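You operate a simulated robot arm through the tools that you are given. There is no shell and no other tool. Be economical: measure what you need, move in short steps, check, and stop when the job is done.

You run a simulated two-armed robot. Do the job below in one go: nothing can be reset, and whatever is moved stays where it is left.

## Task
Clean and oil the grimy patch on the wooden handle.
Fine: clamp it first; wipe with the light grey cloth, oil with the yellow one; put both back and free the clamp. A coat counts when it lies all over at full strength: go over it till it gets no stronger. What is to be rubbed or washed off counts as gone when no trace of it is left.

Only the result counts: the job must be done as asked and must still hold three seconds after the hand-in. Knocking over, shifting, dropping, spilling or breaking anything else fails it. Flat cloth is picked up by pressing the open fingertips on it (5 to 10 N) and closing them slowly along it; thin cloth reads only 2 to 8 mm in the jaws.

## Robot
Two 7-joint arms with fingered hands on one trunk, on a base that drives. Base frame: it is fixed to the floor where the robot stands at the start and does not move with it; the origin is under the middle of the robot, x ahead of it, y to its left, z up; the surface under the hand at the start is at about z = 0.724. Lengths are in m, angles in degrees, forces in N, time in s.
The left shoulder is at the start at [0.08, 0.241, 1.799], the right one opposite. With the tool pointing down near the work surface each hand reaches from about 0.1 to 0.7 m from the robot's upright axis, wherever it stands, measured 20 degrees to its own side. Places, roughly: green oil block [0.7, -0.4, 0.7]; orange lever [0.6, -0.2, 0.9]; wooden handle (30x3x3 cm) [0.5, -0.3, 0.8]. Payload 4.9 kg a hand.
The tool frame of a hand sits at the grasp point between the pads (the TCP): z along the fingers, y along the line on which they close. The tips reach 0.032 m beyond it. Largest opening 0.2 m; the body of the gripper starts 0.089 m behind the TCP. The gripper is a hand of 4 fingers: y runs from the thumb to the fingers, the wrist lies at [0, 0, -0.267] in the tool frame.
Orientation is that of the tool frame in the base frame, as a unit quaternion [w, x, y, z]. With the fingers straight down and closing along the base's y, the tool's x points along the base's -x, its y along +y and its z along -z.

## Interface
- The arms move only by the tool apply_moves. It takes "left_steps", "right_steps" or both (then of equal length, played together; a hand with none holds still); each is a list of rows, each a list of 6 numbers: the shift along the base's x, y, z in units of 40 mm (1.0 is 40 mm), then the turn, a rotation vector about the base's x, y, z in units of 6 degrees (1.0 is 6 degrees). In form: [[tx, ty, tz, rx, ry, rz], ...]. A call has 1 to 20 rows; each row shifts and turns the commanded pose from where the row before left it. A call with a number of a shift or a turn outside -1 to 1 is refused whole. A row lasts 0.2 s, in which the tool goes at most 0.05 m and 8.6 degrees; a call with a longer step from one row to the next is refused whole. A pose out of reach is approached as far as the arm can. The call stops where the force on the tool passes 40 N (or 10 N more than at its start, if that is more) or the arm is blocked; 0.2 s more then pass. In this call time passes only in rows, and 0.2 s behind the last. The reply holds the time, the measured pose of the TCP, the force on the tool along the base axes, the opening and the grip force, in the units named above and with some noise, with the torque about the TCP (base axes, N m) and any sound that the robot's microphone picked up.
- Cameras (640 x 400 px; columns grow to the right, rows downward): "scene" is now at [0.087, -0.0246, 1.936]; the picture's right is [-0.41, -0.91, -0.00], its down [-0.82, 0.37, -0.44] and it looks along [0.40, -0.18, -0.90] (base axes); focal length 276 px, centre (320, 200). "left" rides on the left gripper at [-0.069, -0.069, -0.116] in its tool frame; the picture's right is [0.71, -0.71, 0.00], its down [0.54, 0.54, -0.64] and it looks along [0.45, 0.45, 0.77] (tool axes); focal length 226 px, centre (320, 200). "right" rides on the right gripper at [0.069, -0.069, -0.116] in its tool frame; the picture's right is [0.71, 0.71, 0.00], its down [-0.54, 0.54, -0.64] and it looks along [-0.45, 0.45, 0.77] (tool axes); focal length 226 px, centre (320, 200). There is no depth. A picture from a camera that has moved, and an enlarged one, comes with that camera's place and axes in the base frame and with its lens.
- snapshot(camera): a new picture of that camera. It takes no simulated time.
- raise_lower(by): slides the trunk up (or, below 0, down) by that many m; the arms and the scene camera ride with it, the base frame stays. It gives what a move gives, with no picture.
- drive_base(legs): drives the robot by 1 to 6 legs, each [ahead, left, turn to the left] in m, m and degrees, along the robot's own axes; the way and the turn of a leg run together, so that a leg with both is an arc; at most 1.5 m and 180 degrees a leg. The arms and the cameras ride along, it lands a little off, and it stops where it bumps. It gives what a move gives.
- move_fingers(finger1, finger2, finger3, thumb_bend, hand): sets how far each is bent, from 0 (flat) to 100 (curled in); at 30 the hand is open as for a grip, at 70 the pads meet at the TCP. One left out holds its place. A second passes; each finger stops where it meets its share of the squeeze, and holds until it gets a number again. It is the only way to open and close the hand. It gives what a move gives, with no picture; readings hold the bend of each and the force on the fingers (four entries, about 0 where the hand has none), thumb and palm.
- turn_head(pan, tilt): turns the head with the scene camera to pan (to the left, within 86 degrees either way) and tilt (down, from -29 to 69), counted from straight ahead of the robot. It gives what a move gives.
- close_up(camera, box): a new picture of the part [left, top, right, bottom] of that camera's present view, enlarged. It takes no simulated time.
- job_done(): hands the job in; it is judged then, once.

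Work in short steps. Places have to be worked out from the pictures, the camera data and where the tool is seen: move nearer, look again, correct. Check each grasp and each placing, and mend what went wrong. You have 120 turns and 92 pictures in all, those below and enlarged ones among them. Open the grippers and draw the arms clear of the work before you hand the job in, unless the task says otherwise; then end with one line.

The tools are called after "Emit:" as a command line: name --argument value ..., lists and objects as JSON in quotes. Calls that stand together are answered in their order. apply_moves: Moves the arms, as the interface text tells. Its arguments: {"type":"object","properties":{"left_steps":{"type":"array"},"right_steps":{"type":"array"}},"required":[]} The other tools are called the same way: raise_lower (by) slides the trunk up or down; move_fingers (finger1, finger2, finger3, thumb_bend, hand) moves the fingers one by one; drive_base (legs) drives the base; turn_head (pan, tilt) turns the head that bears the scene camera; snapshot (camera) takes a picture; close_up (camera, box) takes an enlarged picture of a part of a camera's view; job_done () hands the job in.

At the start:

```text
t: 0.0
left_position: [0.496, 0.0031, 1.1164]
left_tcp_rot: [0.001, 0.0, 1.0, 0.001]
left_wrist_force: [0.0, -0.3, 1.1]
left_wrist_torque: [0.07, -0.01, 0.0]
left_gripper_width: 0.2001
left_gripper_force: 0.0
left_shape: jaw
left_bend: [30.0, 30.0, 30.0, 30.0]
left_finger forces: [0.1, 0.0, 0.0, 0.1, 0.0, 0.1]
right_position: [0.4438, -0.5004, 1.1954]
right_tcp_rot: [0.0, 0.0, 1.0, 0.0]
right_wrist_force: [0.3, 0.2, 0.6]
right_wrist_torque: [0.0, -0.02, -0.01]
right_gripper_width: 0.1999
right_gripper_force: 0.0
right_shape: jaw
right_bend: [30.0, 30.0, 30.0, 30.0]
right_finger forces: [0.0, 0.0, 0.1, 0.1, 0.1, 0.1]
trunk travel left (down, up): [-0.706, 0.134]
robot x, y, heading: [0.0014, -0.0012, -0.1]
head pan, tilt: [-24.4, 63.9]
```

scene: 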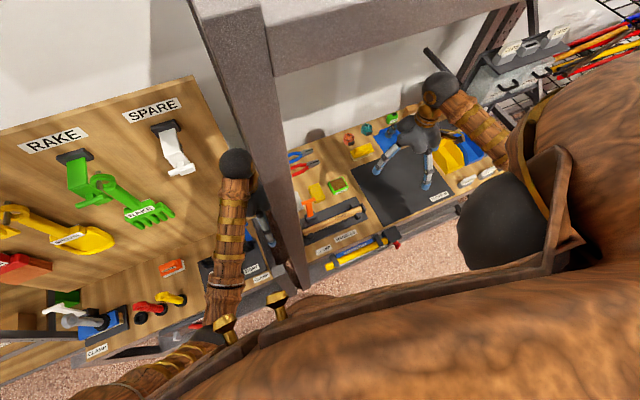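
right: 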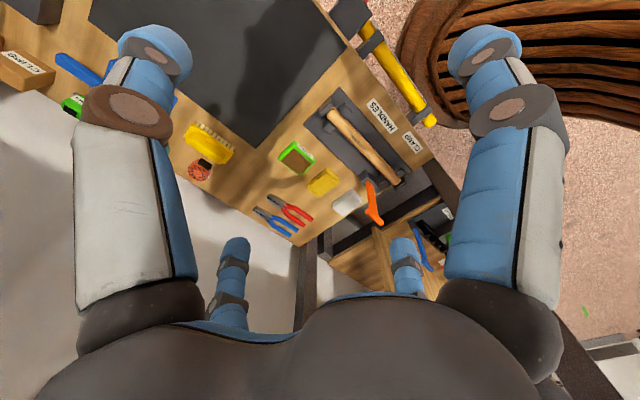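
left: 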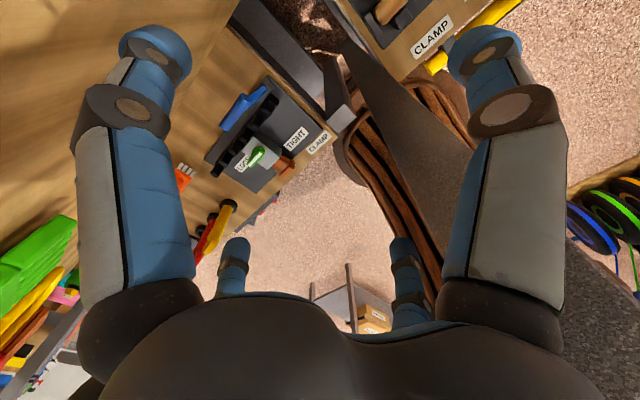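

The handle sits in a dark cradle on the right bench, with an orange lever near it. I'll enlarge that part of the scene and right-hand views.

Emit:
close_up --camera "scene" --box '[270, 90, 510, 280]'

Emit:
close_up --camera "right" --box '[180, 60, 460, 270]'

```text
2.11 times, centred on (390, 185) of scene
camera zoom: at [0.087, -0.0246, 1.936], right [-0.41, -0.91, 0.0], down [-0.82, 0.37, -0.44], along [0.4, -0.18, -0.9], focal length 580 px, centre (173, 232)
```

zoom: 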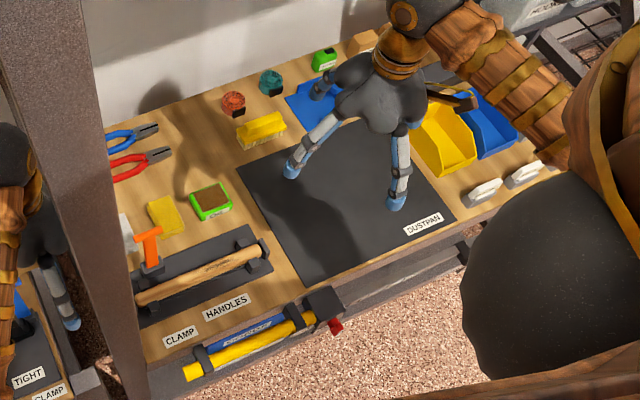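

```text
1.90 times, centred on (320, 165) of right
camera zoom: at [0.376, -0.5701, 1.3116], right [-0.71, 0.71, 0.0], down [0.54, 0.54, 0.64], along [0.45, 0.45, -0.77], focal length 431 px, centre (320, 267)
```

zoom: 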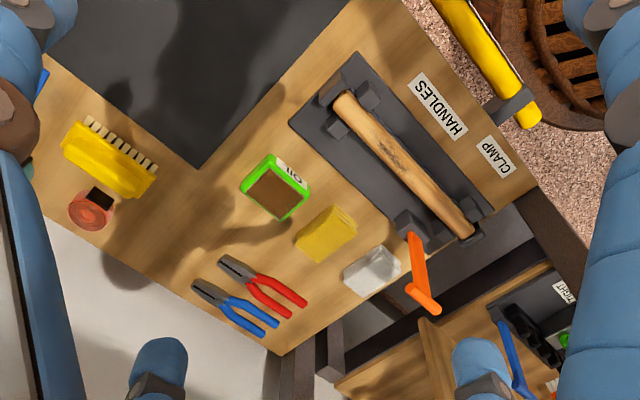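

Rough places: handle along y at x≈0.48, grey cloth ≈(0.65,-0.17), yellow ≈(0.65,-0.28), oil block ≈(0.65,-0.39). I'll turn the head to see the post and the rack better, since the frame post stands close by the grey cloth.

Emit:
turn_head --pan -20 --tilt 45

Emit:
snapshot --camera "scene"

```text
t: 0.8
left_position: [0.497, 0.003, 1.1169]
left_tcp_rot: [0.0, 0.0, 1.0, 0.0]
left_wrist_force: [-0.3, 0.8, -0.3]
left_wrist_torque: [0.02, 0.0, 0.0]
left_gripper_width: 0.1998
left_gripper_force: 0.1
left_shape: jaw
left_bend: [30.0, 30.0, 30.0, 30.0]
left_finger forces: [0.1, 0.0, 0.0, 0.0, 0.0, 0.0]
right_position: [0.4444, -0.4999, 1.1964]
right_tcp_rot: [-0.001, 0.0, 1.0, 0.0]
right_wrist_force: [0.1, -0.1, 0.0]
right_wrist_torque: [0.01, -0.01, 0.01]
right_gripper_width: 0.1999
right_gripper_force: 0.1
right_shape: jaw
right_bend: [30.0, 30.0, 30.0, 30.0]
right_finger forces: [0.1, 0.0, 0.0, 0.1, 0.0, 0.0]
trunk travel left (down, up): [-0.706, 0.134]
robot x, y, heading: [0.0019, -0.0005, -0.2]
head pan, tilt: [-20.0, 45.0]
```

```text
86 pictures are left
camera scene: at [0.1069, -0.0268, 1.9598], right [-0.34, -0.94, 0.0], down [-0.67, 0.24, -0.71], along [0.66, -0.24, -0.71], focal length 276 px, centre (320, 200)
```

scene: 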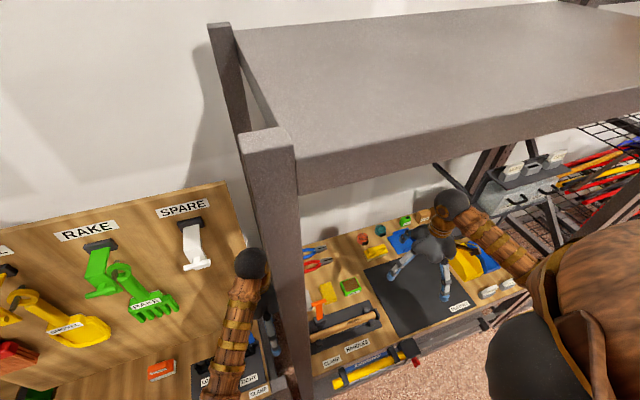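

There is a shelf above and a post left of the bench; I'll keep the left hand still. I move the right hand slightly nearer to get a good look at the rack and lever.

Emit:
apply_moves --right_steps '[[-0.5, 0.8, -0.8, 0, 0, 0], [-0.5, 0.8, -0.8, 0, 0, 0], [0, 0.8, -0.8, 0, 0, 0]]'

Emit:
snapshot --camera "right"

Emit:
close_up --camera "right" --box '[200, 30, 440, 180]'

Emit:
close_up --camera "scene" --box '[280, 230, 440, 330]'

```text
t: 1.6
left_position: [0.4974, 0.0029, 1.1171]
left_tcp_rot: [0.0, 0.0, 1.0, -0.001]
left_wrist_force: [-0.6, 0.0, 0.3]
left_wrist_torque: [-0.01, 0.03, -0.03]
left_gripper_width: 0.1999
left_gripper_force: 0.1
left_shape: jaw
left_bend: [30.0, 30.0, 30.0, 30.0]
left_finger forces: [0.0, 0.0, 0.0, 0.0, 0.1, 0.0]
right_position: [0.4038, -0.4033, 1.0993]
right_tcp_rot: [0.0, 0.0, 1.0, -0.002]
right_wrist_force: [0.1, 0.7, -1.1]
right_wrist_torque: [0.01, 0.02, 0.02]
right_gripper_width: 0.2
right_gripper_force: 0.0
right_shape: jaw
right_bend: [30.0, 30.0, 30.0, 30.0]
right_finger forces: [0.1, 0.0, 0.1, 0.0, 0.0, 0.0]
trunk travel left (down, up): [-0.706, 0.134]
robot x, y, heading: [0.0017, -0.004, -0.1]
head pan, tilt: [-20.0, 45.0]
```

```text
85 pictures are left
camera right: at [0.3363, -0.4731, 1.2156], right [-0.71, 0.71, 0.0], down [0.54, 0.54, 0.64], along [0.45, 0.45, -0.77], focal length 226 px, centre (320, 200)
```

right: 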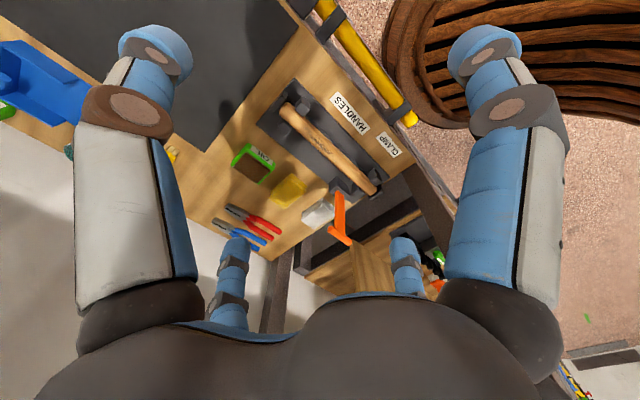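

```text
2.67 times, centred on (320, 105) of right
camera zoom: at [0.3363, -0.4731, 1.2156], right [-0.71, 0.71, 0.0], down [0.54, 0.54, 0.64], along [0.45, 0.45, -0.77], focal length 603 px, centre (320, 453)
```

zoom: 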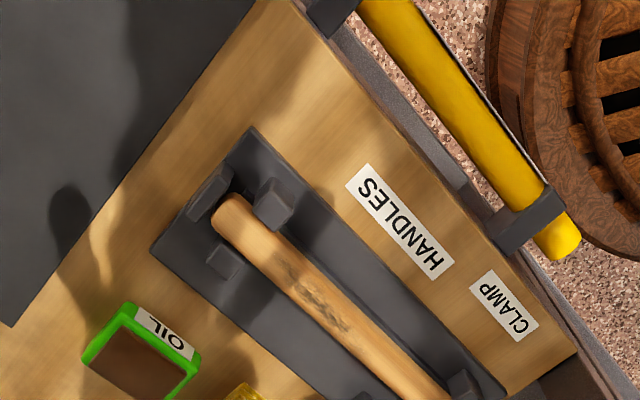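

```text
4.00 times, centred on (360, 280) of scene
camera zoom: at [0.1084, -0.0258, 1.9599], right [-0.34, -0.94, 0.0], down [-0.67, 0.24, -0.71], along [0.66, -0.24, -0.71], focal length 1102 px, centre (160, -120)
```

zoom: 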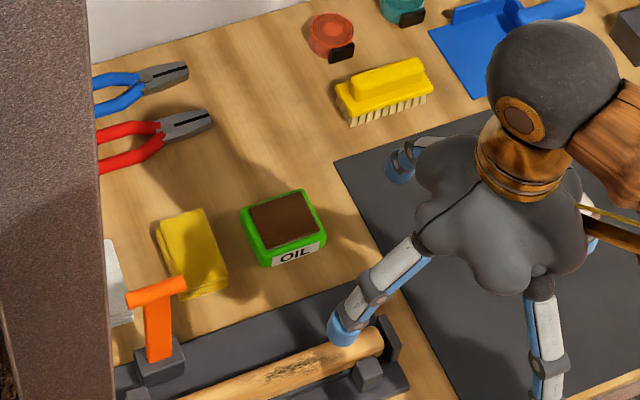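

Grime is at the middle of the handle. Now a close-up of the lever, to see which way it swings.

Emit:
close_up --camera "right" --box '[270, 130, 430, 250]'

Emit:
close_up --camera "scene" --box '[280, 280, 400, 400]'

```text
3.33 times, centred on (350, 190) of right
camera zoom: at [0.3363, -0.4731, 1.2156], right [-0.71, 0.71, 0.0], down [0.54, 0.54, 0.64], along [0.45, 0.45, -0.77], focal length 754 px, centre (220, 233)
```

zoom: 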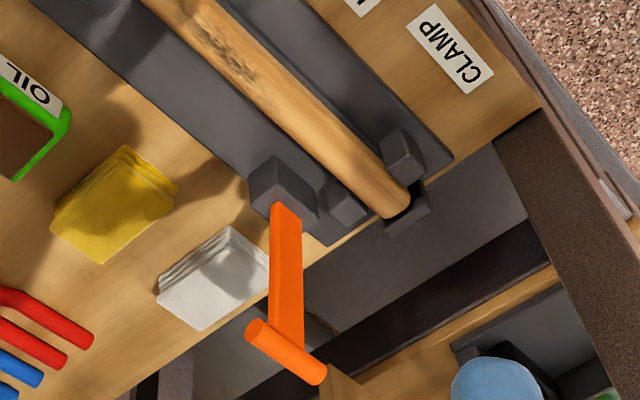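

```text
3.33 times, centred on (340, 340) of scene
camera zoom: at [0.1084, -0.0258, 1.9599], right [-0.34, -0.94, 0.0], down [-0.67, 0.24, -0.71], along [0.66, -0.24, -0.71], focal length 918 px, centre (253, -267)
```

zoom: 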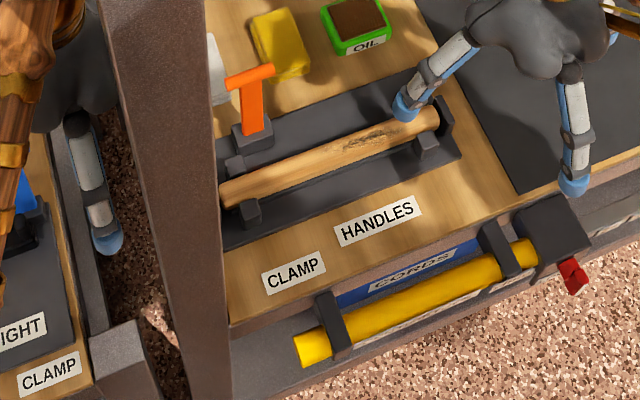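

The lever stands upright (top ≈(0.56,-0.19,0.89), pivot ≈(0.55,-0.19,0.75)), crossbar along y, so it swings about y toward the handle. The left hand sits near the post; I'll look before shifting it away to give the right hand room.

Emit:
close_up --camera "scene" --box '[120, 200, 330, 400]'

Emit:
snapshot --camera "left"

```text
2.00 times, centred on (225, 300) of scene
camera zoom: at [0.1084, -0.0258, 1.9599], right [-0.34, -0.94, 0.0], down [-0.67, 0.24, -0.71], along [0.66, -0.24, -0.71], focal length 551 px, centre (510, 0)
```

zoom: 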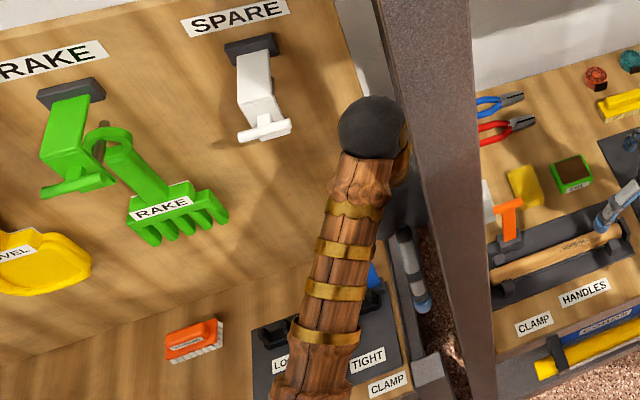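

```text
79 pictures are left
camera left: at [0.5667, -0.0644, 1.2331], right [-0.71, -0.71, 0.0], down [-0.54, 0.54, 0.64], along [-0.46, 0.45, -0.77], focal length 226 px, centre (320, 200)
```

left: 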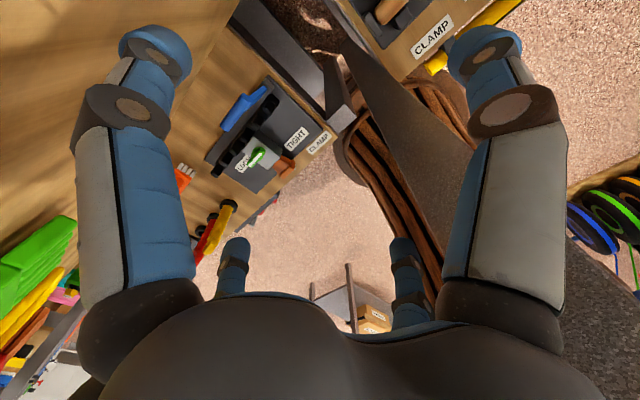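

The space to the left of the left hand is free over the left bench (the panel is behind at larger x). I move the left hand left, then back toward the robot.

Emit:
apply_moves --left_steps '[[0, 1, 0, 0, 0, 0], [0, 1, 0, 0, 0, 0], [-0.5, 1, 0, 0, 0, 0], [-1, 0, 0, 0, 0, 0], [-1, 0.5, 0, 0, 0, 0], [-1, 0, 0, 0, 0, 0]]'

Emit:
move_fingers --hand "right" --finger1 70

Emit:
close_up --camera "scene" --box '[220, 180, 480, 370]'

```text
t: 2.3
left_position: [0.4515, 0.0127, 1.1132]
left_tcp_rot: [0.023, 0.125, 0.992, 0.017]
left_wrist_force: [10.4, 3.0, -1.4]
left_wrist_torque: [-0.6, 1.04, 0.49]
left_gripper_width: 0.2
left_gripper_force: 0.1
left_shape: jaw
left_bend: [30.0, 30.0, 30.0, 30.0]
left_finger forces: [0.0, 0.0, 0.0, 0.1, 2.9, 7.4]
left hand out of reach, approached as far as the arm can: row 2
right_position: [0.4065, -0.4055, 1.099]
right_tcp_rot: [-0.001, 0.0, 1.0, -0.001]
right_wrist_force: [0.1, -1.1, 0.0]
right_wrist_torque: [0.04, 0.0, 0.03]
right_gripper_width: 0.1999
right_gripper_force: 0.1
right_shape: jaw
right_bend: [30.0, 30.0, 30.0, 30.0]
right_finger forces: [0.0, 0.0, 0.0, 0.0, 0.0, 0.0]
trunk travel left (down, up): [-0.706, 0.134]
robot x, y, heading: [0.0051, -0.0019, -0.0]
head pan, tilt: [-20.0, 45.0]
stopped in row 3 (left hand): the force on the tool passed its limit at 156 N (the readings are from after the stop); the commanded pose is now the measured one
```

```text
t: 3.3
left_position: [0.452, 0.0117, 1.1126]
left_tcp_rot: [0.023, 0.125, 0.992, 0.016]
left_wrist_force: [18.9, 0.7, 0.4]
left_wrist_torque: [-0.6, 0.28, 1.73]
left_gripper_width: 0.2001
left_gripper_force: 0.0
left_shape: jaw
left_bend: [30.0, 30.0, 30.0, 30.0]
left_finger forces: [0.1, 0.1, 0.0, 0.1, 17.1, 5.1]
right_position: [0.4056, -0.4031, 1.0981]
right_tcp_rot: [-0.001, 0.0, 1.0, 0.0]
right_wrist_force: [0.1, 0.4, -0.1]
right_wrist_torque: [-0.01, 0.0, -0.03]
right_gripper_width: 0.095
right_gripper_force: 0.1
right_shape: fingers
right_bend: [70.0, 30.0, 30.0, 30.0]
right_finger forces: [0.0, 0.0, 0.0, 0.1, 0.0, 0.0]
trunk travel left (down, up): [-0.706, 0.134]
robot x, y, heading: [-0.0022, -0.0001, 0.3]
head pan, tilt: [-20.0, 45.0]
```

```text
2.11 times, centred on (350, 275) of scene
camera zoom: at [0.1104, -0.026, 1.9597], right [-0.34, -0.94, 0.0], down [-0.67, 0.24, -0.71], along [0.66, -0.24, -0.71], focal length 580 px, centre (257, 42)
```

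zoom: 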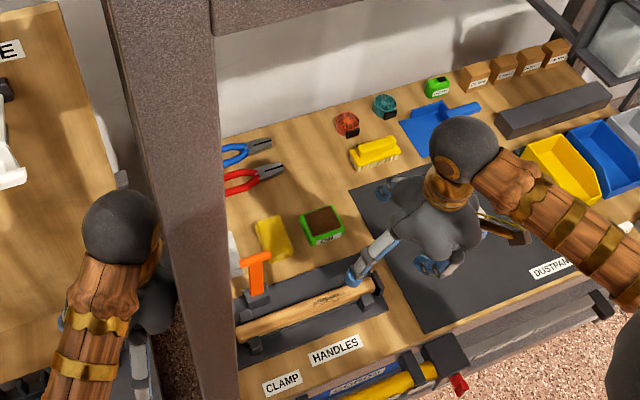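

The left hand touched the post on its way (palm force, +x push). I back it off forward (+x) and undo its twist.

Emit:
apply_moves --left_steps '[[0.5, 0, 0, 0, 0, 0], [0.6, 0, 0, 0, 0, 1], [0, 0, 0, 0, 0, 1.0]]'

Emit:
snapshot --camera "left"

Emit:
snapshot --camera "scene"

```text
t: 4.1
left_position: [0.4903, 0.0114, 1.113]
left_tcp_rot: [0.022, 0.021, 0.999, 0.018]
left_wrist_force: [-0.1, -1.1, 0.3]
left_wrist_torque: [0.01, 0.0, 0.01]
left_gripper_width: 0.2
left_gripper_force: 0.0
left_shape: jaw
left_bend: [30.0, 30.0, 30.0, 30.0]
left_finger forces: [0.0, 0.0, 0.0, 0.0, 0.1, 0.1]
right_position: [0.4039, -0.4032, 1.0996]
right_tcp_rot: [0.0, 0.0, 1.0, 0.0]
right_wrist_force: [-0.1, 0.4, -0.4]
right_wrist_torque: [0.0, -0.01, 0.01]
right_gripper_width: 0.0951
right_gripper_force: 0.1
right_shape: fingers
right_bend: [70.0, 30.0, 30.0, 30.0]
right_finger forces: [0.0, 0.0, 0.1, 0.1, 0.1, 0.1]
trunk travel left (down, up): [-0.706, 0.134]
robot x, y, heading: [-0.0001, -0.0018, 0.2]
head pan, tilt: [-20.0, 45.0]
```

```text
77 pictures are left
camera left: at [0.5527, -0.063, 1.2296], right [-0.74, -0.67, -0.06], down [-0.54, 0.54, 0.64], along [-0.4, 0.5, -0.77], focal length 226 px, centre (320, 200)
```

left: 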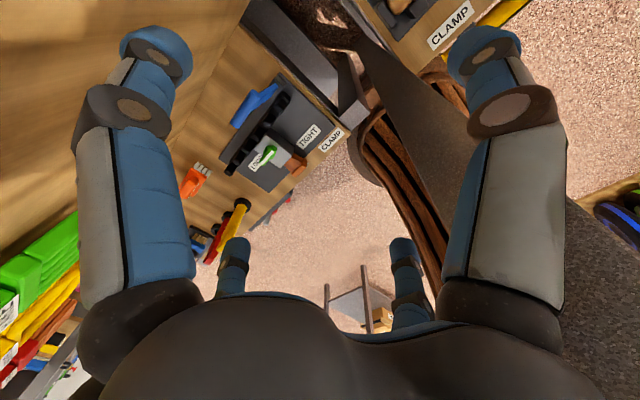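

```text
76 pictures are left
camera scene: at [0.1075, -0.0262, 1.9599], right [-0.34, -0.94, 0.0], down [-0.66, 0.24, -0.71], along [0.66, -0.24, -0.71], focal length 276 px, centre (320, 200)
```

scene: 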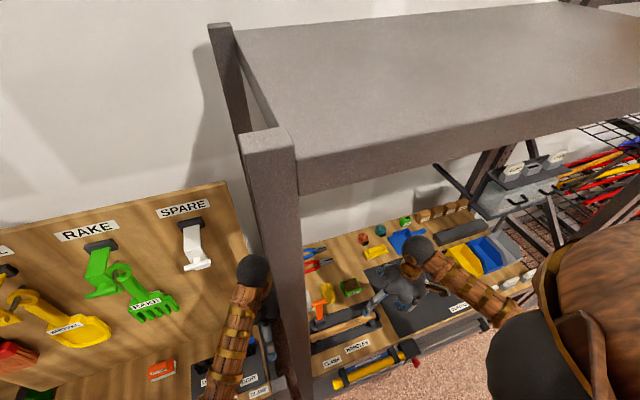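

The left hand is free again. I try small steps to the left and see how far it can go.

Emit:
apply_moves --left_steps '[[0, 0.5, 0, 0, 0, 0], [0, 0.5, 0, 0, 0, 0], [0, 0.5, 0, 0, 0, 0]]'

```text
t: 4.9
left_position: [0.4906, 0.0708, 1.1154]
left_tcp_rot: [0.022, 0.022, 0.999, 0.019]
left_wrist_force: [-1.0, -0.4, 0.2]
left_wrist_torque: [-0.02, -0.03, 0.01]
left_gripper_width: 0.1999
left_gripper_force: 0.2
left_shape: jaw
left_bend: [30.0, 30.0, 30.0, 30.0]
left_finger forces: [0.0, 0.0, 0.0, 0.0, 0.1, 0.0]
right_position: [0.4028, -0.4041, 1.1008]
right_tcp_rot: [0.0, 0.001, 1.0, 0.001]
right_wrist_force: [-0.8, -0.2, -0.3]
right_wrist_torque: [-0.04, 0.01, 0.01]
right_gripper_width: 0.0954
right_gripper_force: 0.0
right_shape: fingers
right_bend: [70.0, 30.0, 30.0, 30.0]
right_finger forces: [0.0, 0.0, 0.0, 0.0, 0.1, 0.0]
trunk travel left (down, up): [-0.706, 0.134]
robot x, y, heading: [0.0019, -0.0033, 0.1]
head pan, tilt: [-20.0, 45.0]
```

That works. A little further left for margin, and then I look through the right hand's camera to learn which digit finger1 is.

Emit:
apply_moves --left_steps '[[0, 0.5, 0, 0, 0, 0], [0, 0.5, 0, 0, 0, 0], [0, 0.5, 0, 0, 0, 0]]'

Emit:
snapshot --camera "right"

```text
t: 5.7
left_position: [0.4928, 0.1316, 1.1144]
left_tcp_rot: [0.021, 0.022, 0.999, 0.018]
left_wrist_force: [-0.4, -0.4, 0.2]
left_wrist_torque: [-0.02, -0.03, -0.01]
left_gripper_width: 0.2001
left_gripper_force: 0.1
left_shape: jaw
left_bend: [30.0, 30.0, 30.0, 30.0]
left_finger forces: [0.0, 0.0, 0.0, 0.0, 0.0, 0.0]
right_position: [0.4044, -0.4035, 1.0996]
right_tcp_rot: [0.0, 0.001, 1.0, 0.001]
right_wrist_force: [-0.9, -0.4, 0.7]
right_wrist_torque: [0.0, -0.02, -0.03]
right_gripper_width: 0.0951
right_gripper_force: 0.0
right_shape: fingers
right_bend: [70.0, 30.0, 30.0, 30.0]
right_finger forces: [0.1, 0.1, 0.0, 0.1, 0.0, 0.0]
trunk travel left (down, up): [-0.706, 0.134]
robot x, y, heading: [-0.0001, 0.0006, -0.2]
head pan, tilt: [-20.0, 45.0]
```

```text
75 pictures are left
camera right: at [0.3353, -0.4734, 1.2158], right [-0.71, 0.71, 0.0], down [0.54, 0.54, 0.64], along [0.45, 0.45, -0.77], focal length 226 px, centre (320, 200)
```

right: 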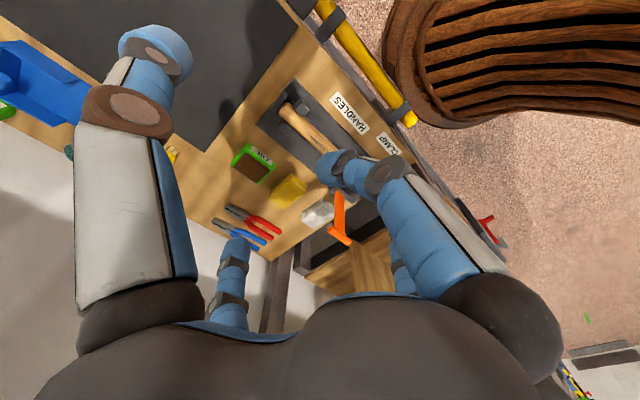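

finger1 is the digit on the robot side. I close all to a fist and bring it behind the lever (x≈0.62, y≈-0.205), still above it.

Emit:
move_fingers --hand "right" --finger1 70 --finger2 70 --finger3 70 --thumb_bend 70

Emit:
apply_moves --right_steps '[[0.9, 0, 0, 0, 0, 0], [0.9, 0.5, 0, 0, 0, 0], [0.9, 0.7, 0, 0, 0, 0], [0.9, 0.9, 0, 0, 0, 0], [0.9, 0.9, 0, 0, 0, 0], [0.9, 0.9, 0, 0, 0, 0], [0, 0.9, 0, 0, 0, 0]]'

Emit:
snapshot --camera "right"

Emit:
snapshot --camera "scene"

```text
t: 6.7
left_position: [0.4918, 0.1322, 1.1139]
left_tcp_rot: [0.021, 0.022, 0.999, 0.018]
left_wrist_force: [-0.9, -1.2, -0.2]
left_wrist_torque: [0.01, 0.01, 0.02]
left_gripper_width: 0.1999
left_gripper_force: 0.0
left_shape: jaw
left_bend: [30.0, 30.0, 30.0, 30.0]
left_finger forces: [0.0, 0.1, 0.0, 0.1, 0.1, 0.0]
right_position: [0.4037, -0.4036, 1.0988]
right_tcp_rot: [0.0, 0.0, 1.0, 0.0]
right_wrist_force: [-0.2, 0.7, -0.1]
right_wrist_torque: [0.0, 0.0, -0.03]
right_gripper_width: 0.0016
right_gripper_force: 0.1
right_shape: fingers
right_bend: [70.0, 69.0, 69.0, 69.0]
right_finger forces: [0.0, 0.1, 0.1, 0.0, 0.0, 0.1]
trunk travel left (down, up): [-0.706, 0.134]
robot x, y, heading: [-0.0007, 0.0, -0.1]
head pan, tilt: [-20.0, 45.0]
```

```text
refused: row 4 steps farther than a row can; nothing moved
```

```text
74 pictures are left
camera right: at [0.3354, -0.4735, 1.2158], right [-0.71, 0.71, 0.0], down [0.54, 0.54, 0.64], along [0.45, 0.45, -0.77], focal length 226 px, centre (320, 200)
```

right: 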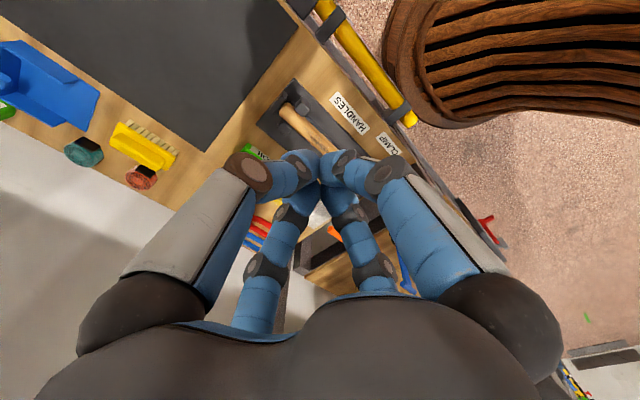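

```text
73 pictures are left
camera scene: at [0.1067, -0.0265, 1.9599], right [-0.34, -0.94, 0.0], down [-0.66, 0.24, -0.71], along [0.66, -0.24, -0.71], focal length 276 px, centre (320, 200)
```

scene: 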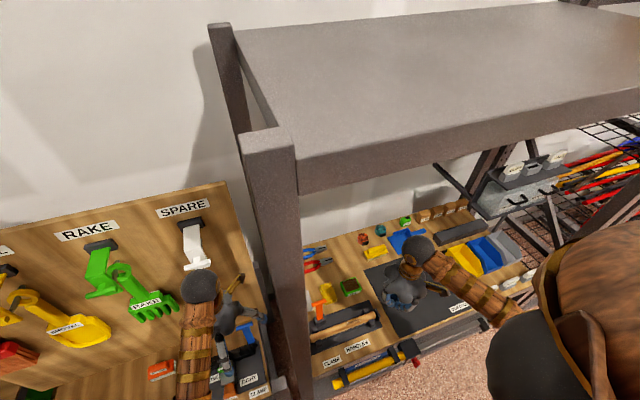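

The fist is closed; the move was refused for too-long rows. Same way with shorter rows.

Emit:
apply_moves --right_steps '[[0.9, 0, 0, 0, 0, 0], [0.9, 0.5, 0, 0, 0, 0], [0.9, 0.7, 0, 0, 0, 0], [0.8, 0.8, 0, 0, 0, 0], [0.8, 0.8, 0, 0, 0, 0], [0.8, 0.8, 0, 0, 0, 0], [0.3, 0.9, 0, 0, 0, 0], [0, 0.4, 0, 0, 0, 0]]'

Emit:
snapshot --camera "right"

Emit:
snapshot --camera "scene"

```text
t: 8.5
left_position: [0.4927, 0.1334, 1.1131]
left_tcp_rot: [0.021, 0.021, 0.999, 0.017]
left_wrist_force: [0.3, 0.5, 0.4]
left_wrist_torque: [-0.05, 0.0, -0.03]
left_gripper_width: 0.2
left_gripper_force: 0.1
left_shape: jaw
left_bend: [30.0, 30.0, 30.0, 30.0]
left_finger forces: [0.0, 0.0, 0.0, 0.0, 0.0, 0.0]
right_position: [0.5633, -0.2882, 1.098]
right_tcp_rot: [-0.002, 0.001, 1.0, -0.001]
right_wrist_force: [0.6, -0.3, 0.4]
right_wrist_torque: [-0.01, -0.02, 0.05]
right_gripper_width: 0.0016
right_gripper_force: 0.1
right_shape: fingers
right_bend: [70.0, 69.0, 69.0, 69.0]
right_finger forces: [0.0, 0.0, 0.0, 0.0, 0.0, 0.0]
right hand out of reach, approached as far as the arm can: row 5, 6, 7, 8
trunk travel left (down, up): [-0.706, 0.134]
robot x, y, heading: [0.0004, 0.0023, 0.1]
head pan, tilt: [-20.0, 45.0]
```

```text
72 pictures are left
camera right: at [0.4964, -0.3584, 1.2155], right [-0.71, 0.71, 0.0], down [0.54, 0.54, 0.64], along [0.45, 0.45, -0.77], focal length 226 px, centre (320, 200)
```

right: 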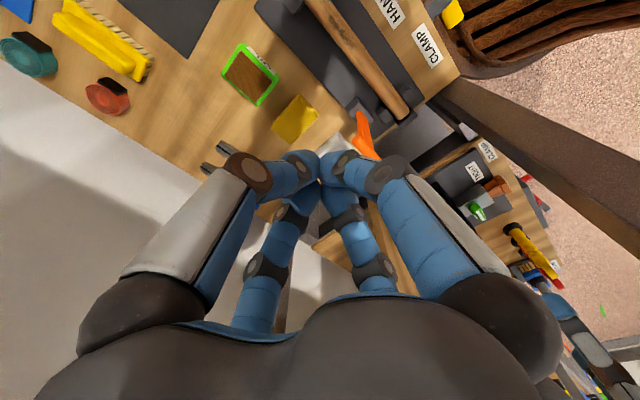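

```text
71 pictures are left
camera scene: at [0.1079, -0.0231, 1.9599], right [-0.34, -0.94, 0.0], down [-0.67, 0.24, -0.71], along [0.66, -0.24, -0.71], focal length 276 px, centre (320, 200)
```

scene: 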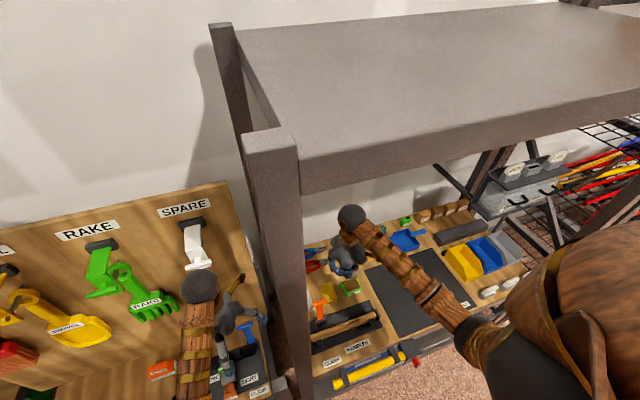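

The arm says out of reach at this height; per the notes reach is best near the work surface. I go lower (tips still well above everything, lever top ≈0.9) and try again.

Emit:
apply_moves --right_steps '[[0, 0, -0.8, 0, 0, 0], [0, 0, -0.8, 0, 0, 0], [0, 0, -0.5, 0, 0, 0], [0.7, 0, 0, 0, 0, 0], [0.7, 0, 0, 0, 0, 0]]'

```text
t: 9.7
left_position: [0.4929, 0.1304, 1.1145]
left_tcp_rot: [0.021, 0.022, 0.999, 0.018]
left_wrist_force: [-0.1, 1.1, -0.4]
left_wrist_torque: [0.0, 0.01, -0.02]
left_gripper_width: 0.1999
left_gripper_force: 0.0
left_shape: jaw
left_bend: [30.0, 30.0, 30.0, 30.0]
left_finger forces: [0.0, 0.0, 0.2, 0.1, 0.0, 0.1]
right_position: [0.5675, -0.2895, 1.0106]
right_tcp_rot: [0.0, 0.0, 1.0, 0.0]
right_wrist_force: [0.8, 0.0, 0.0]
right_wrist_torque: [0.01, 0.0, 0.01]
right_gripper_width: 0.0017
right_gripper_force: 0.1
right_shape: fingers
right_bend: [70.0, 69.0, 69.0, 69.0]
right_finger forces: [0.1, 0.0, 0.1, 0.0, 0.0, 0.0]
right hand out of reach, approached as far as the arm can: row 4, 5
trunk travel left (down, up): [-0.706, 0.134]
robot x, y, heading: [-0.0012, -0.0013, 0.2]
head pan, tilt: [-20.0, 45.0]
```

x is stopped at ≈0.567. I test whether y toward the lever and lower z open more reach, staying behind/right of the lever and above the cloths.

Emit:
apply_moves --right_steps '[[0, 0, -0.8, 0, 0, 0], [0, 0, -0.8, 0, 0, 0], [0.5, 0, 0, 0, 0, 0], [0.5, 0, 0, 0, 0, 0]]'

```text
t: 10.7
left_position: [0.4926, 0.1314, 1.1148]
left_tcp_rot: [0.021, 0.022, 0.999, 0.018]
left_wrist_force: [0.2, -0.7, -0.1]
left_wrist_torque: [0.06, 0.01, 0.0]
left_gripper_width: 0.2
left_gripper_force: 0.1
left_shape: jaw
left_bend: [30.0, 30.0, 30.0, 30.0]
left_finger forces: [0.0, 0.1, 0.0, 0.1, 0.0, 0.0]
right_position: [0.5656, -0.2926, 0.9472]
right_tcp_rot: [0.0, 0.0, 1.0, 0.0]
right_wrist_force: [0.2, 0.0, -1.0]
right_wrist_torque: [0.01, 0.01, 0.01]
right_gripper_width: 0.0016
right_gripper_force: 0.1
right_shape: fingers
right_bend: [70.0, 69.0, 69.0, 69.0]
right_finger forces: [0.0, 0.1, 0.1, 0.0, 0.0, 0.0]
right hand out of reach, approached as far as the arm can: row 3, 4
trunk travel left (down, up): [-0.706, 0.134]
robot x, y, heading: [0.0022, 0.001, 0.0]
head pan, tilt: [-20.0, 45.0]
```

The x limit is independent of height, so it's probably a wrist joint limit; the hand is nearly four-fold symmetric, so I test with a yaw of the tool.

Emit:
apply_moves --right_steps '[[0, 0, 0.5, 0, 0, -1], [0, 0, 0, 0, 0, -1], [0, 0, 0, 0, 0, -1], [0, 0, 0, 0, 0, -1], [0.5, 0, 0, 0, 0, 0], [0.5, 0, 0, 0, 0, 0]]'

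```text
t: 12.1
left_position: [0.4927, 0.1315, 1.1132]
left_tcp_rot: [0.021, 0.022, 0.999, 0.018]
left_wrist_force: [-0.3, 1.2, 0.3]
left_wrist_torque: [0.0, 0.03, -0.01]
left_gripper_width: 0.1998
left_gripper_force: 0.2
left_shape: jaw
left_bend: [30.0, 30.0, 30.0, 30.0]
left_finger forces: [0.0, 0.0, 0.0, 0.0, 0.1, 0.0]
right_position: [0.5655, -0.291, 0.9666]
right_tcp_rot: [0.0, 0.209, 0.978, -0.001]
right_wrist_force: [0.3, -0.2, 0.2]
right_wrist_torque: [0.0, -0.01, 0.01]
right_gripper_width: 0.0018
right_gripper_force: 0.0
right_shape: fingers
right_bend: [70.0, 69.0, 69.0, 69.0]
right_finger forces: [0.0, 0.0, 0.0, 0.0, 0.0, 0.0]
right hand out of reach, approached as far as the arm can: row 5, 6
trunk travel left (down, up): [-0.706, 0.134]
robot x, y, heading: [-0.0026, 0.0027, 0.1]
head pan, tilt: [-20.0, 45.0]
```

Yaw makes no difference. I test y motion at constant radius to learn the shape of the limit.

Emit:
apply_moves --right_steps '[[0, 0.5, 0.3, 0, 0, 0], [0, 0.5, 0, 0, 0, 0], [0, 0.5, 0, 0, 0, 0], [0, 0.5, 0, 0, 0, 0], [0.5, 0, 0, 0, 0, 0]]'

```text
t: 13.3
left_position: [0.4915, 0.133, 1.1134]
left_tcp_rot: [0.021, 0.022, 0.999, 0.018]
left_wrist_force: [-0.3, 0.2, -0.1]
left_wrist_torque: [-0.03, 0.02, 0.01]
left_gripper_width: 0.2001
left_gripper_force: 0.0
left_shape: jaw
left_bend: [30.0, 30.0, 30.0, 30.0]
left_finger forces: [0.0, 0.1, 0.1, 0.0, 0.2, 0.1]
right_position: [0.5521, -0.2271, 0.9757]
right_tcp_rot: [-0.002, 0.208, 0.978, -0.001]
right_wrist_force: [-0.1, 0.6, -0.1]
right_wrist_torque: [-0.04, 0.01, 0.0]
right_gripper_width: 0.0015
right_gripper_force: 0.0
right_shape: fingers
right_bend: [70.0, 69.0, 69.0, 69.0]
right_finger forces: [0.0, 0.1, 0.1, 0.0, 0.1, 0.0]
right hand out of reach, approached as far as the arm can: row 1, 2, 3, 5
trunk travel left (down, up): [-0.706, 0.134]
robot x, y, heading: [0.0007, 0.0039, -0.0]
head pan, tilt: [-20.0, 45.0]
```

The limit is a circle about the right shoulder side: the hand reaches farther to the robot's right than straight ahead. So I'll retract the right hand and turn the robot left about 30°, putting the work at its right front.

Emit:
apply_moves --right_steps '[[0, 0, 0.9, 0, 0, 0], [0, -0.3, 0.9, 0, 0, 0], [-0.3, -0.5, 0.9, 0, 0, 1], [-0.9, -0.7, 0, 0, 0, 1], [-0.9, -0.7, 0, 0, 0, 1], [-0.9, -0.7, 0, 0, 0, 1], [-0.9, -0.7, 0, 0, 0, 0], [-0.9, -0.7, 0, 0, 0, 0], [-0.9, -0.7, 0, 0, 0, 0], [-0.9, -0.3, 0, 0, 0, 0]]'

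Emit:
drive_base --legs '[[0, 0, 15]]'

Emit:
snapshot --camera "scene"

```text
t: 15.5
left_position: [0.4903, 0.1317, 1.114]
left_tcp_rot: [0.022, 0.022, 0.999, 0.018]
left_wrist_force: [-0.2, 0.4, 0.3]
left_wrist_torque: [-0.04, -0.03, -0.03]
left_gripper_width: 0.2
left_gripper_force: 0.1
left_shape: jaw
left_bend: [30.0, 30.0, 30.0, 30.0]
left_finger forces: [0.1, 0.0, 0.0, 0.1, 0.0, 0.1]
right_position: [0.2827, -0.4412, 1.0793]
right_tcp_rot: [0.001, -0.001, 1.0, 0.0]
right_wrist_force: [0.0, 0.2, -0.2]
right_wrist_torque: [-0.03, -0.05, 0.0]
right_gripper_width: 0.0017
right_gripper_force: 0.1
right_shape: fingers
right_bend: [70.0, 69.0, 69.0, 69.0]
right_finger forces: [0.1, 0.0, 0.0, 0.0, 0.1, 0.0]
trunk travel left (down, up): [-0.706, 0.134]
robot x, y, heading: [-0.0008, -0.0022, 0.2]
head pan, tilt: [-20.0, 45.0]
```

```text
t: 16.8
left_position: [0.4422, 0.2527, 1.1137]
left_tcp_rot: [0.019, -0.107, 0.994, 0.02]
left_wrist_force: [-0.4, 0.0, 1.1]
left_wrist_torque: [0.01, -0.01, -0.01]
left_gripper_width: 0.2003
left_gripper_force: 0.2
left_shape: jaw
left_bend: [30.0, 30.0, 30.0, 30.0]
left_finger forces: [0.1, 0.0, 0.0, 0.0, 0.0, 0.1]
right_position: [0.3888, -0.3547, 1.079]
right_tcp_rot: [-0.001, -0.129, 0.992, 0.0]
right_wrist_force: [-0.2, 0.3, -0.5]
right_wrist_torque: [0.02, 0.0, -0.02]
right_gripper_width: 0.0017
right_gripper_force: 0.0
right_shape: fingers
right_bend: [70.0, 69.0, 69.0, 69.0]
right_finger forces: [0.0, 0.0, 0.0, 0.1, 0.1, 0.1]
trunk travel left (down, up): [-0.706, 0.134]
robot x, y, heading: [0.0023, 0.001, 14.9]
head pan, tilt: [-20.0, 45.0]
```

```text
70 pictures are left
camera scene: at [0.1098, 0.0008, 1.9599], right [-0.09, -1.0, 0.0], down [-0.7, 0.06, -0.71], along [0.7, -0.06, -0.71], focal length 276 px, centre (320, 200)
```

scene: 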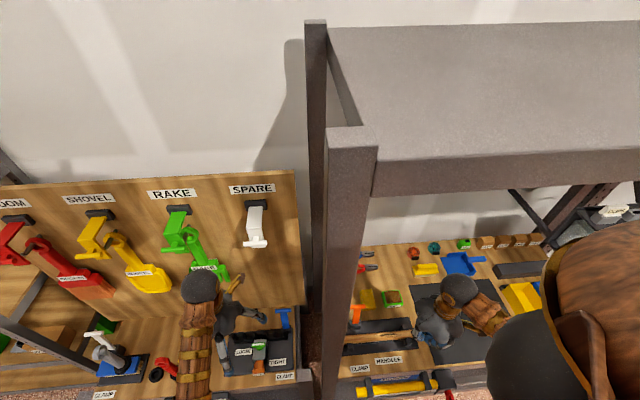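

15° done cleanly. Another 15°, then aim the head at the work.

Emit:
drive_base --legs '[[0, 0, 15]]'

Emit:
turn_head --pan -58 --tilt 58

Emit:
snapshot --camera "scene"

```text
t: 18.1
left_position: [0.3613, 0.3583, 1.1139]
left_tcp_rot: [0.017, -0.236, 0.971, 0.022]
left_wrist_force: [0.3, -0.5, -0.3]
left_wrist_torque: [-0.01, -0.02, 0.01]
left_gripper_width: 0.2
left_gripper_force: 0.2
left_shape: jaw
left_bend: [30.0, 30.0, 30.0, 30.0]
left_finger forces: [0.0, 0.0, 0.1, 0.0, 0.0, 0.0]
right_position: [0.4682, -0.2405, 1.078]
right_tcp_rot: [0.0, -0.259, 0.966, 0.0]
right_wrist_force: [0.5, 0.2, 0.1]
right_wrist_torque: [-0.01, 0.01, 0.01]
right_gripper_width: 0.0016
right_gripper_force: 0.0
right_shape: fingers
right_bend: [70.0, 69.0, 69.0, 69.0]
right_finger forces: [0.0, 0.1, 0.0, 0.1, 0.0, 0.0]
trunk travel left (down, up): [-0.706, 0.134]
robot x, y, heading: [-0.0028, -0.0022, 29.9]
head pan, tilt: [-20.0, 45.0]
```

```text
t: 19.1
left_position: [0.3603, 0.3599, 1.1136]
left_tcp_rot: [0.016, -0.237, 0.971, 0.023]
left_wrist_force: [-0.7, -0.8, -0.4]
left_wrist_torque: [0.01, 0.01, 0.02]
left_gripper_width: 0.2002
left_gripper_force: 0.1
left_shape: jaw
left_bend: [30.0, 30.0, 30.0, 30.0]
left_finger forces: [0.1, 0.0, 0.0, 0.0, 0.1, 0.0]
right_position: [0.4678, -0.2397, 1.0791]
right_tcp_rot: [0.0, -0.259, 0.966, 0.0]
right_wrist_force: [-0.3, -0.9, -0.8]
right_wrist_torque: [-0.01, 0.01, -0.04]
right_gripper_width: 0.0018
right_gripper_force: 0.1
right_shape: fingers
right_bend: [70.0, 69.0, 69.0, 69.0]
right_finger forces: [0.0, 0.0, 0.0, 0.0, 0.0, 0.1]
trunk travel left (down, up): [-0.706, 0.134]
robot x, y, heading: [0.0009, 0.002, 30.1]
head pan, tilt: [-58.0, 58.0]
```

```text
69 pictures are left
camera scene: at [0.087, -0.016, 1.9428], right [-0.47, -0.88, 0.0], down [-0.75, 0.4, -0.53], along [0.47, -0.25, -0.85], focal length 276 px, centre (320, 200)
```

scene: 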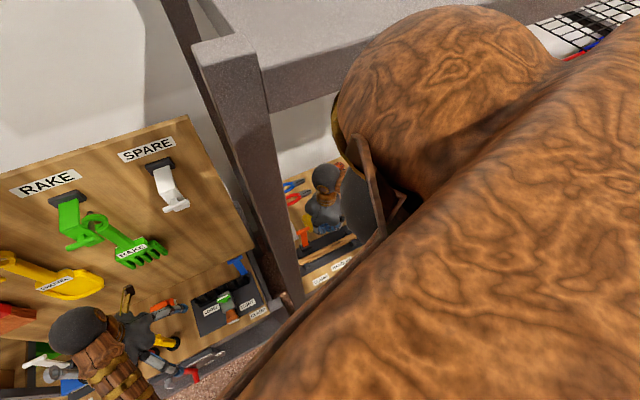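

The shoulder hides part of the scene view, but the right wrist camera will do. I now try reaching behind the lever at about (0.62,-0.22), staying high.

Emit:
apply_moves --right_steps '[[0.9, 0.1, 0, 0, 0, 0], [0.9, 0.1, 0, 0, 0, 0], [0.9, 0.1, 0, 0, 0, 0], [0.9, 0.1, 0, 0, 0, 0]]'

Emit:
snapshot --camera "right"

Emit:
snapshot --camera "scene"

```text
t: 20.1
left_position: [0.3616, 0.3605, 1.1129]
left_tcp_rot: [0.015, -0.238, 0.971, 0.022]
left_wrist_force: [0.2, -0.9, -1.1]
left_wrist_torque: [-0.02, 0.02, -0.01]
left_gripper_width: 0.1999
left_gripper_force: 0.2
left_shape: jaw
left_bend: [30.0, 30.0, 30.0, 30.0]
left_finger forces: [0.0, 0.0, 0.1, 0.1, 0.1, 0.0]
right_position: [0.6119, -0.2249, 1.0781]
right_tcp_rot: [-0.001, -0.258, 0.966, 0.001]
right_wrist_force: [0.6, -0.6, -0.2]
right_wrist_torque: [0.0, 0.0, 0.01]
right_gripper_width: 0.0017
right_gripper_force: 0.1
right_shape: fingers
right_bend: [70.0, 69.0, 69.0, 69.0]
right_finger forces: [0.0, 0.0, 0.0, 0.0, 0.0, 0.1]
trunk travel left (down, up): [-0.706, 0.134]
robot x, y, heading: [-0.001, 0.0038, 29.9]
head pan, tilt: [-58.0, 58.0]
```

```text
68 pictures are left
camera right: at [0.588, -0.3187, 1.1941], right [-0.97, 0.26, 0.0], down [0.2, 0.74, 0.64], along [0.17, 0.62, -0.77], focal length 226 px, centre (320, 200)
```

right: 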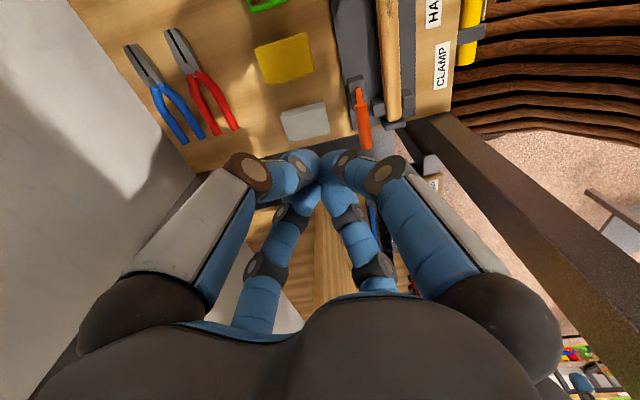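

```text
67 pictures are left
camera scene: at [0.0894, -0.0155, 1.9427], right [-0.47, -0.88, 0.0], down [-0.75, 0.4, -0.53], along [0.47, -0.25, -0.85], focal length 276 px, centre (320, 200)
```

scene: 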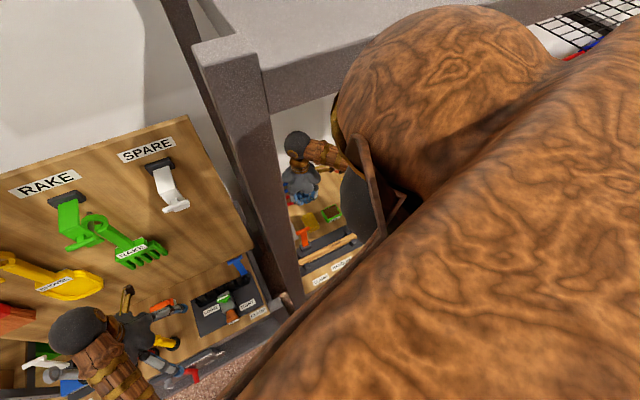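

Reach is fine now. A close-up of the lever from this side before going down behind it.

Emit:
close_up --camera "right" --box '[250, 0, 470, 170]'

```text
2.35 times, centred on (360, 85) of right
camera zoom: at [0.588, -0.3187, 1.1941], right [-0.97, 0.26, 0.0], down [0.2, 0.74, 0.64], along [0.17, 0.62, -0.77], focal length 532 px, centre (226, 471)
```

zoom: 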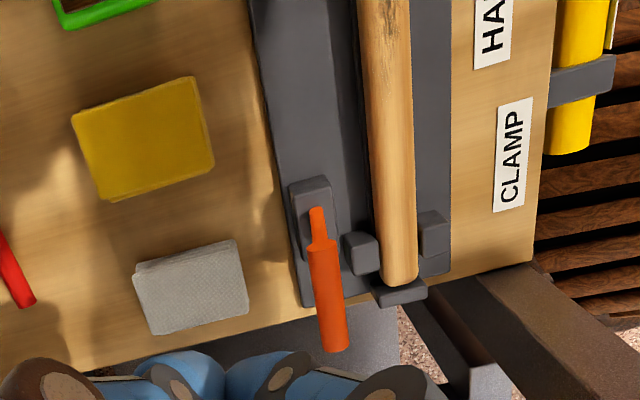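

The lever is upright with its crossbar along y at ≈(0.563,-0.182,0.885). I lower the fist behind it (x≈0.63, y≈-0.2).

Emit:
apply_moves --right_steps '[[0.4, 0.5, 0, 0, 0, 0], [0, 0, -0.9, 0, 0, 0], [0, 0, -0.9, 0, 0, 0], [0, 0, -0.9, 0, 0, 0], [0, 0, -0.9, 0, 0, 0], [0, 0, -0.9, 0, 0, 0]]'

Emit:
snapshot --camera "right"

```text
t: 21.5
left_position: [0.3607, 0.3596, 1.1125]
left_tcp_rot: [0.016, -0.237, 0.971, 0.022]
left_wrist_force: [-0.7, -0.6, 0.5]
left_wrist_torque: [-0.02, 0.0, -0.02]
left_gripper_width: 0.2
left_gripper_force: 0.0
left_shape: jaw
left_bend: [30.0, 30.0, 30.0, 30.0]
left_finger forces: [0.1, 0.0, 0.1, 0.0, 0.1, 0.1]
right_position: [0.6262, -0.2059, 0.8986]
right_tcp_rot: [-0.001, -0.259, 0.966, 0.001]
right_wrist_force: [0.0, 0.2, -0.6]
right_wrist_torque: [-0.01, 0.01, 0.0]
right_gripper_width: 0.0017
right_gripper_force: 0.0
right_shape: fingers
right_bend: [70.0, 69.0, 69.0, 69.0]
right_finger forces: [0.1, 0.0, 0.0, 0.0, 0.0, 0.1]
trunk travel left (down, up): [-0.706, 0.134]
robot x, y, heading: [0.0, 0.0001, 30.0]
head pan, tilt: [-58.0, 58.0]
```

```text
65 pictures are left
camera right: at [0.6027, -0.3002, 1.0139], right [-0.97, 0.26, 0.0], down [0.2, 0.74, 0.64], along [0.17, 0.62, -0.77], focal length 226 px, centre (320, 200)
```

right: 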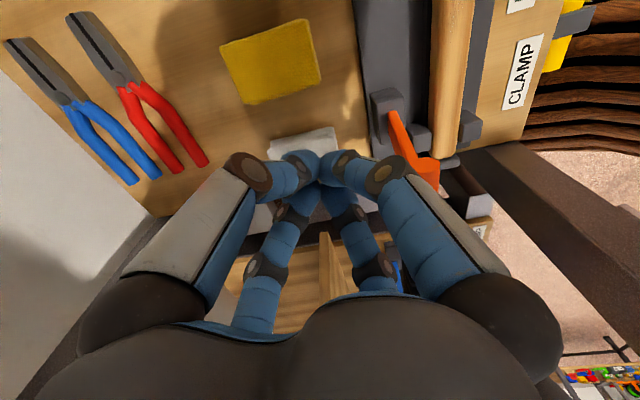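

The fist is right behind the crossbar. I lower a little and push toward the handle in small steps, watching the forces.

Emit:
apply_moves --right_steps '[[0, 0.1, -0.4, 0, 0, 0], [-0.4, 0, 0, 0, 0, 0], [-0.4, 0, 0, 0, 0, 0], [-0.4, 0, 0, 0, 0, 0], [-0.4, 0, -0.1, 0, 0, 0]]'

Emit:
snapshot --camera "right"

```text
t: 22.7
left_position: [0.3594, 0.3606, 1.1139]
left_tcp_rot: [0.017, -0.237, 0.971, 0.022]
left_wrist_force: [0.4, 0.0, 0.0]
left_wrist_torque: [-0.01, -0.02, 0.0]
left_gripper_width: 0.1999
left_gripper_force: 0.0
left_shape: jaw
left_bend: [30.0, 30.0, 30.0, 30.0]
left_finger forces: [0.1, 0.0, 0.0, 0.1, 0.1, 0.0]
right_position: [0.5623, -0.1997, 0.8785]
right_tcp_rot: [0.0, -0.259, 0.966, 0.001]
right_wrist_force: [0.4, 0.0, 0.0]
right_wrist_torque: [0.02, 0.01, 0.0]
right_gripper_width: 0.0017
right_gripper_force: 0.4
right_shape: fingers
right_bend: [70.0, 69.0, 69.0, 69.0]
right_finger forces: [0.2, 0.1, 0.0, 0.0, 0.0, 0.0]
trunk travel left (down, up): [-0.706, 0.134]
robot x, y, heading: [0.0022, -0.0008, 30.0]
head pan, tilt: [-58.0, 58.0]
```

```text
64 pictures are left
camera right: at [0.5376, -0.295, 0.995], right [-0.97, 0.26, 0.0], down [0.2, 0.74, 0.64], along [0.17, 0.62, -0.77], focal length 226 px, centre (320, 200)
```

right: 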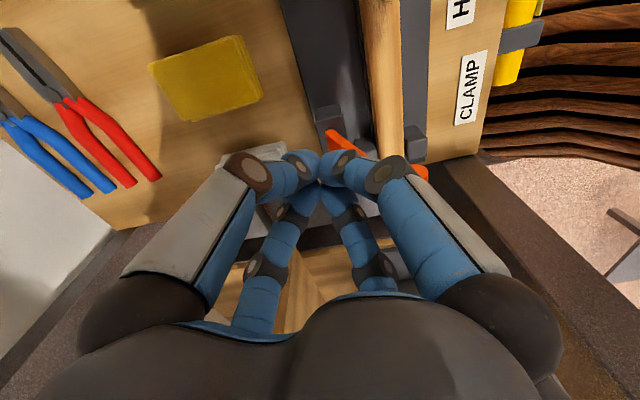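

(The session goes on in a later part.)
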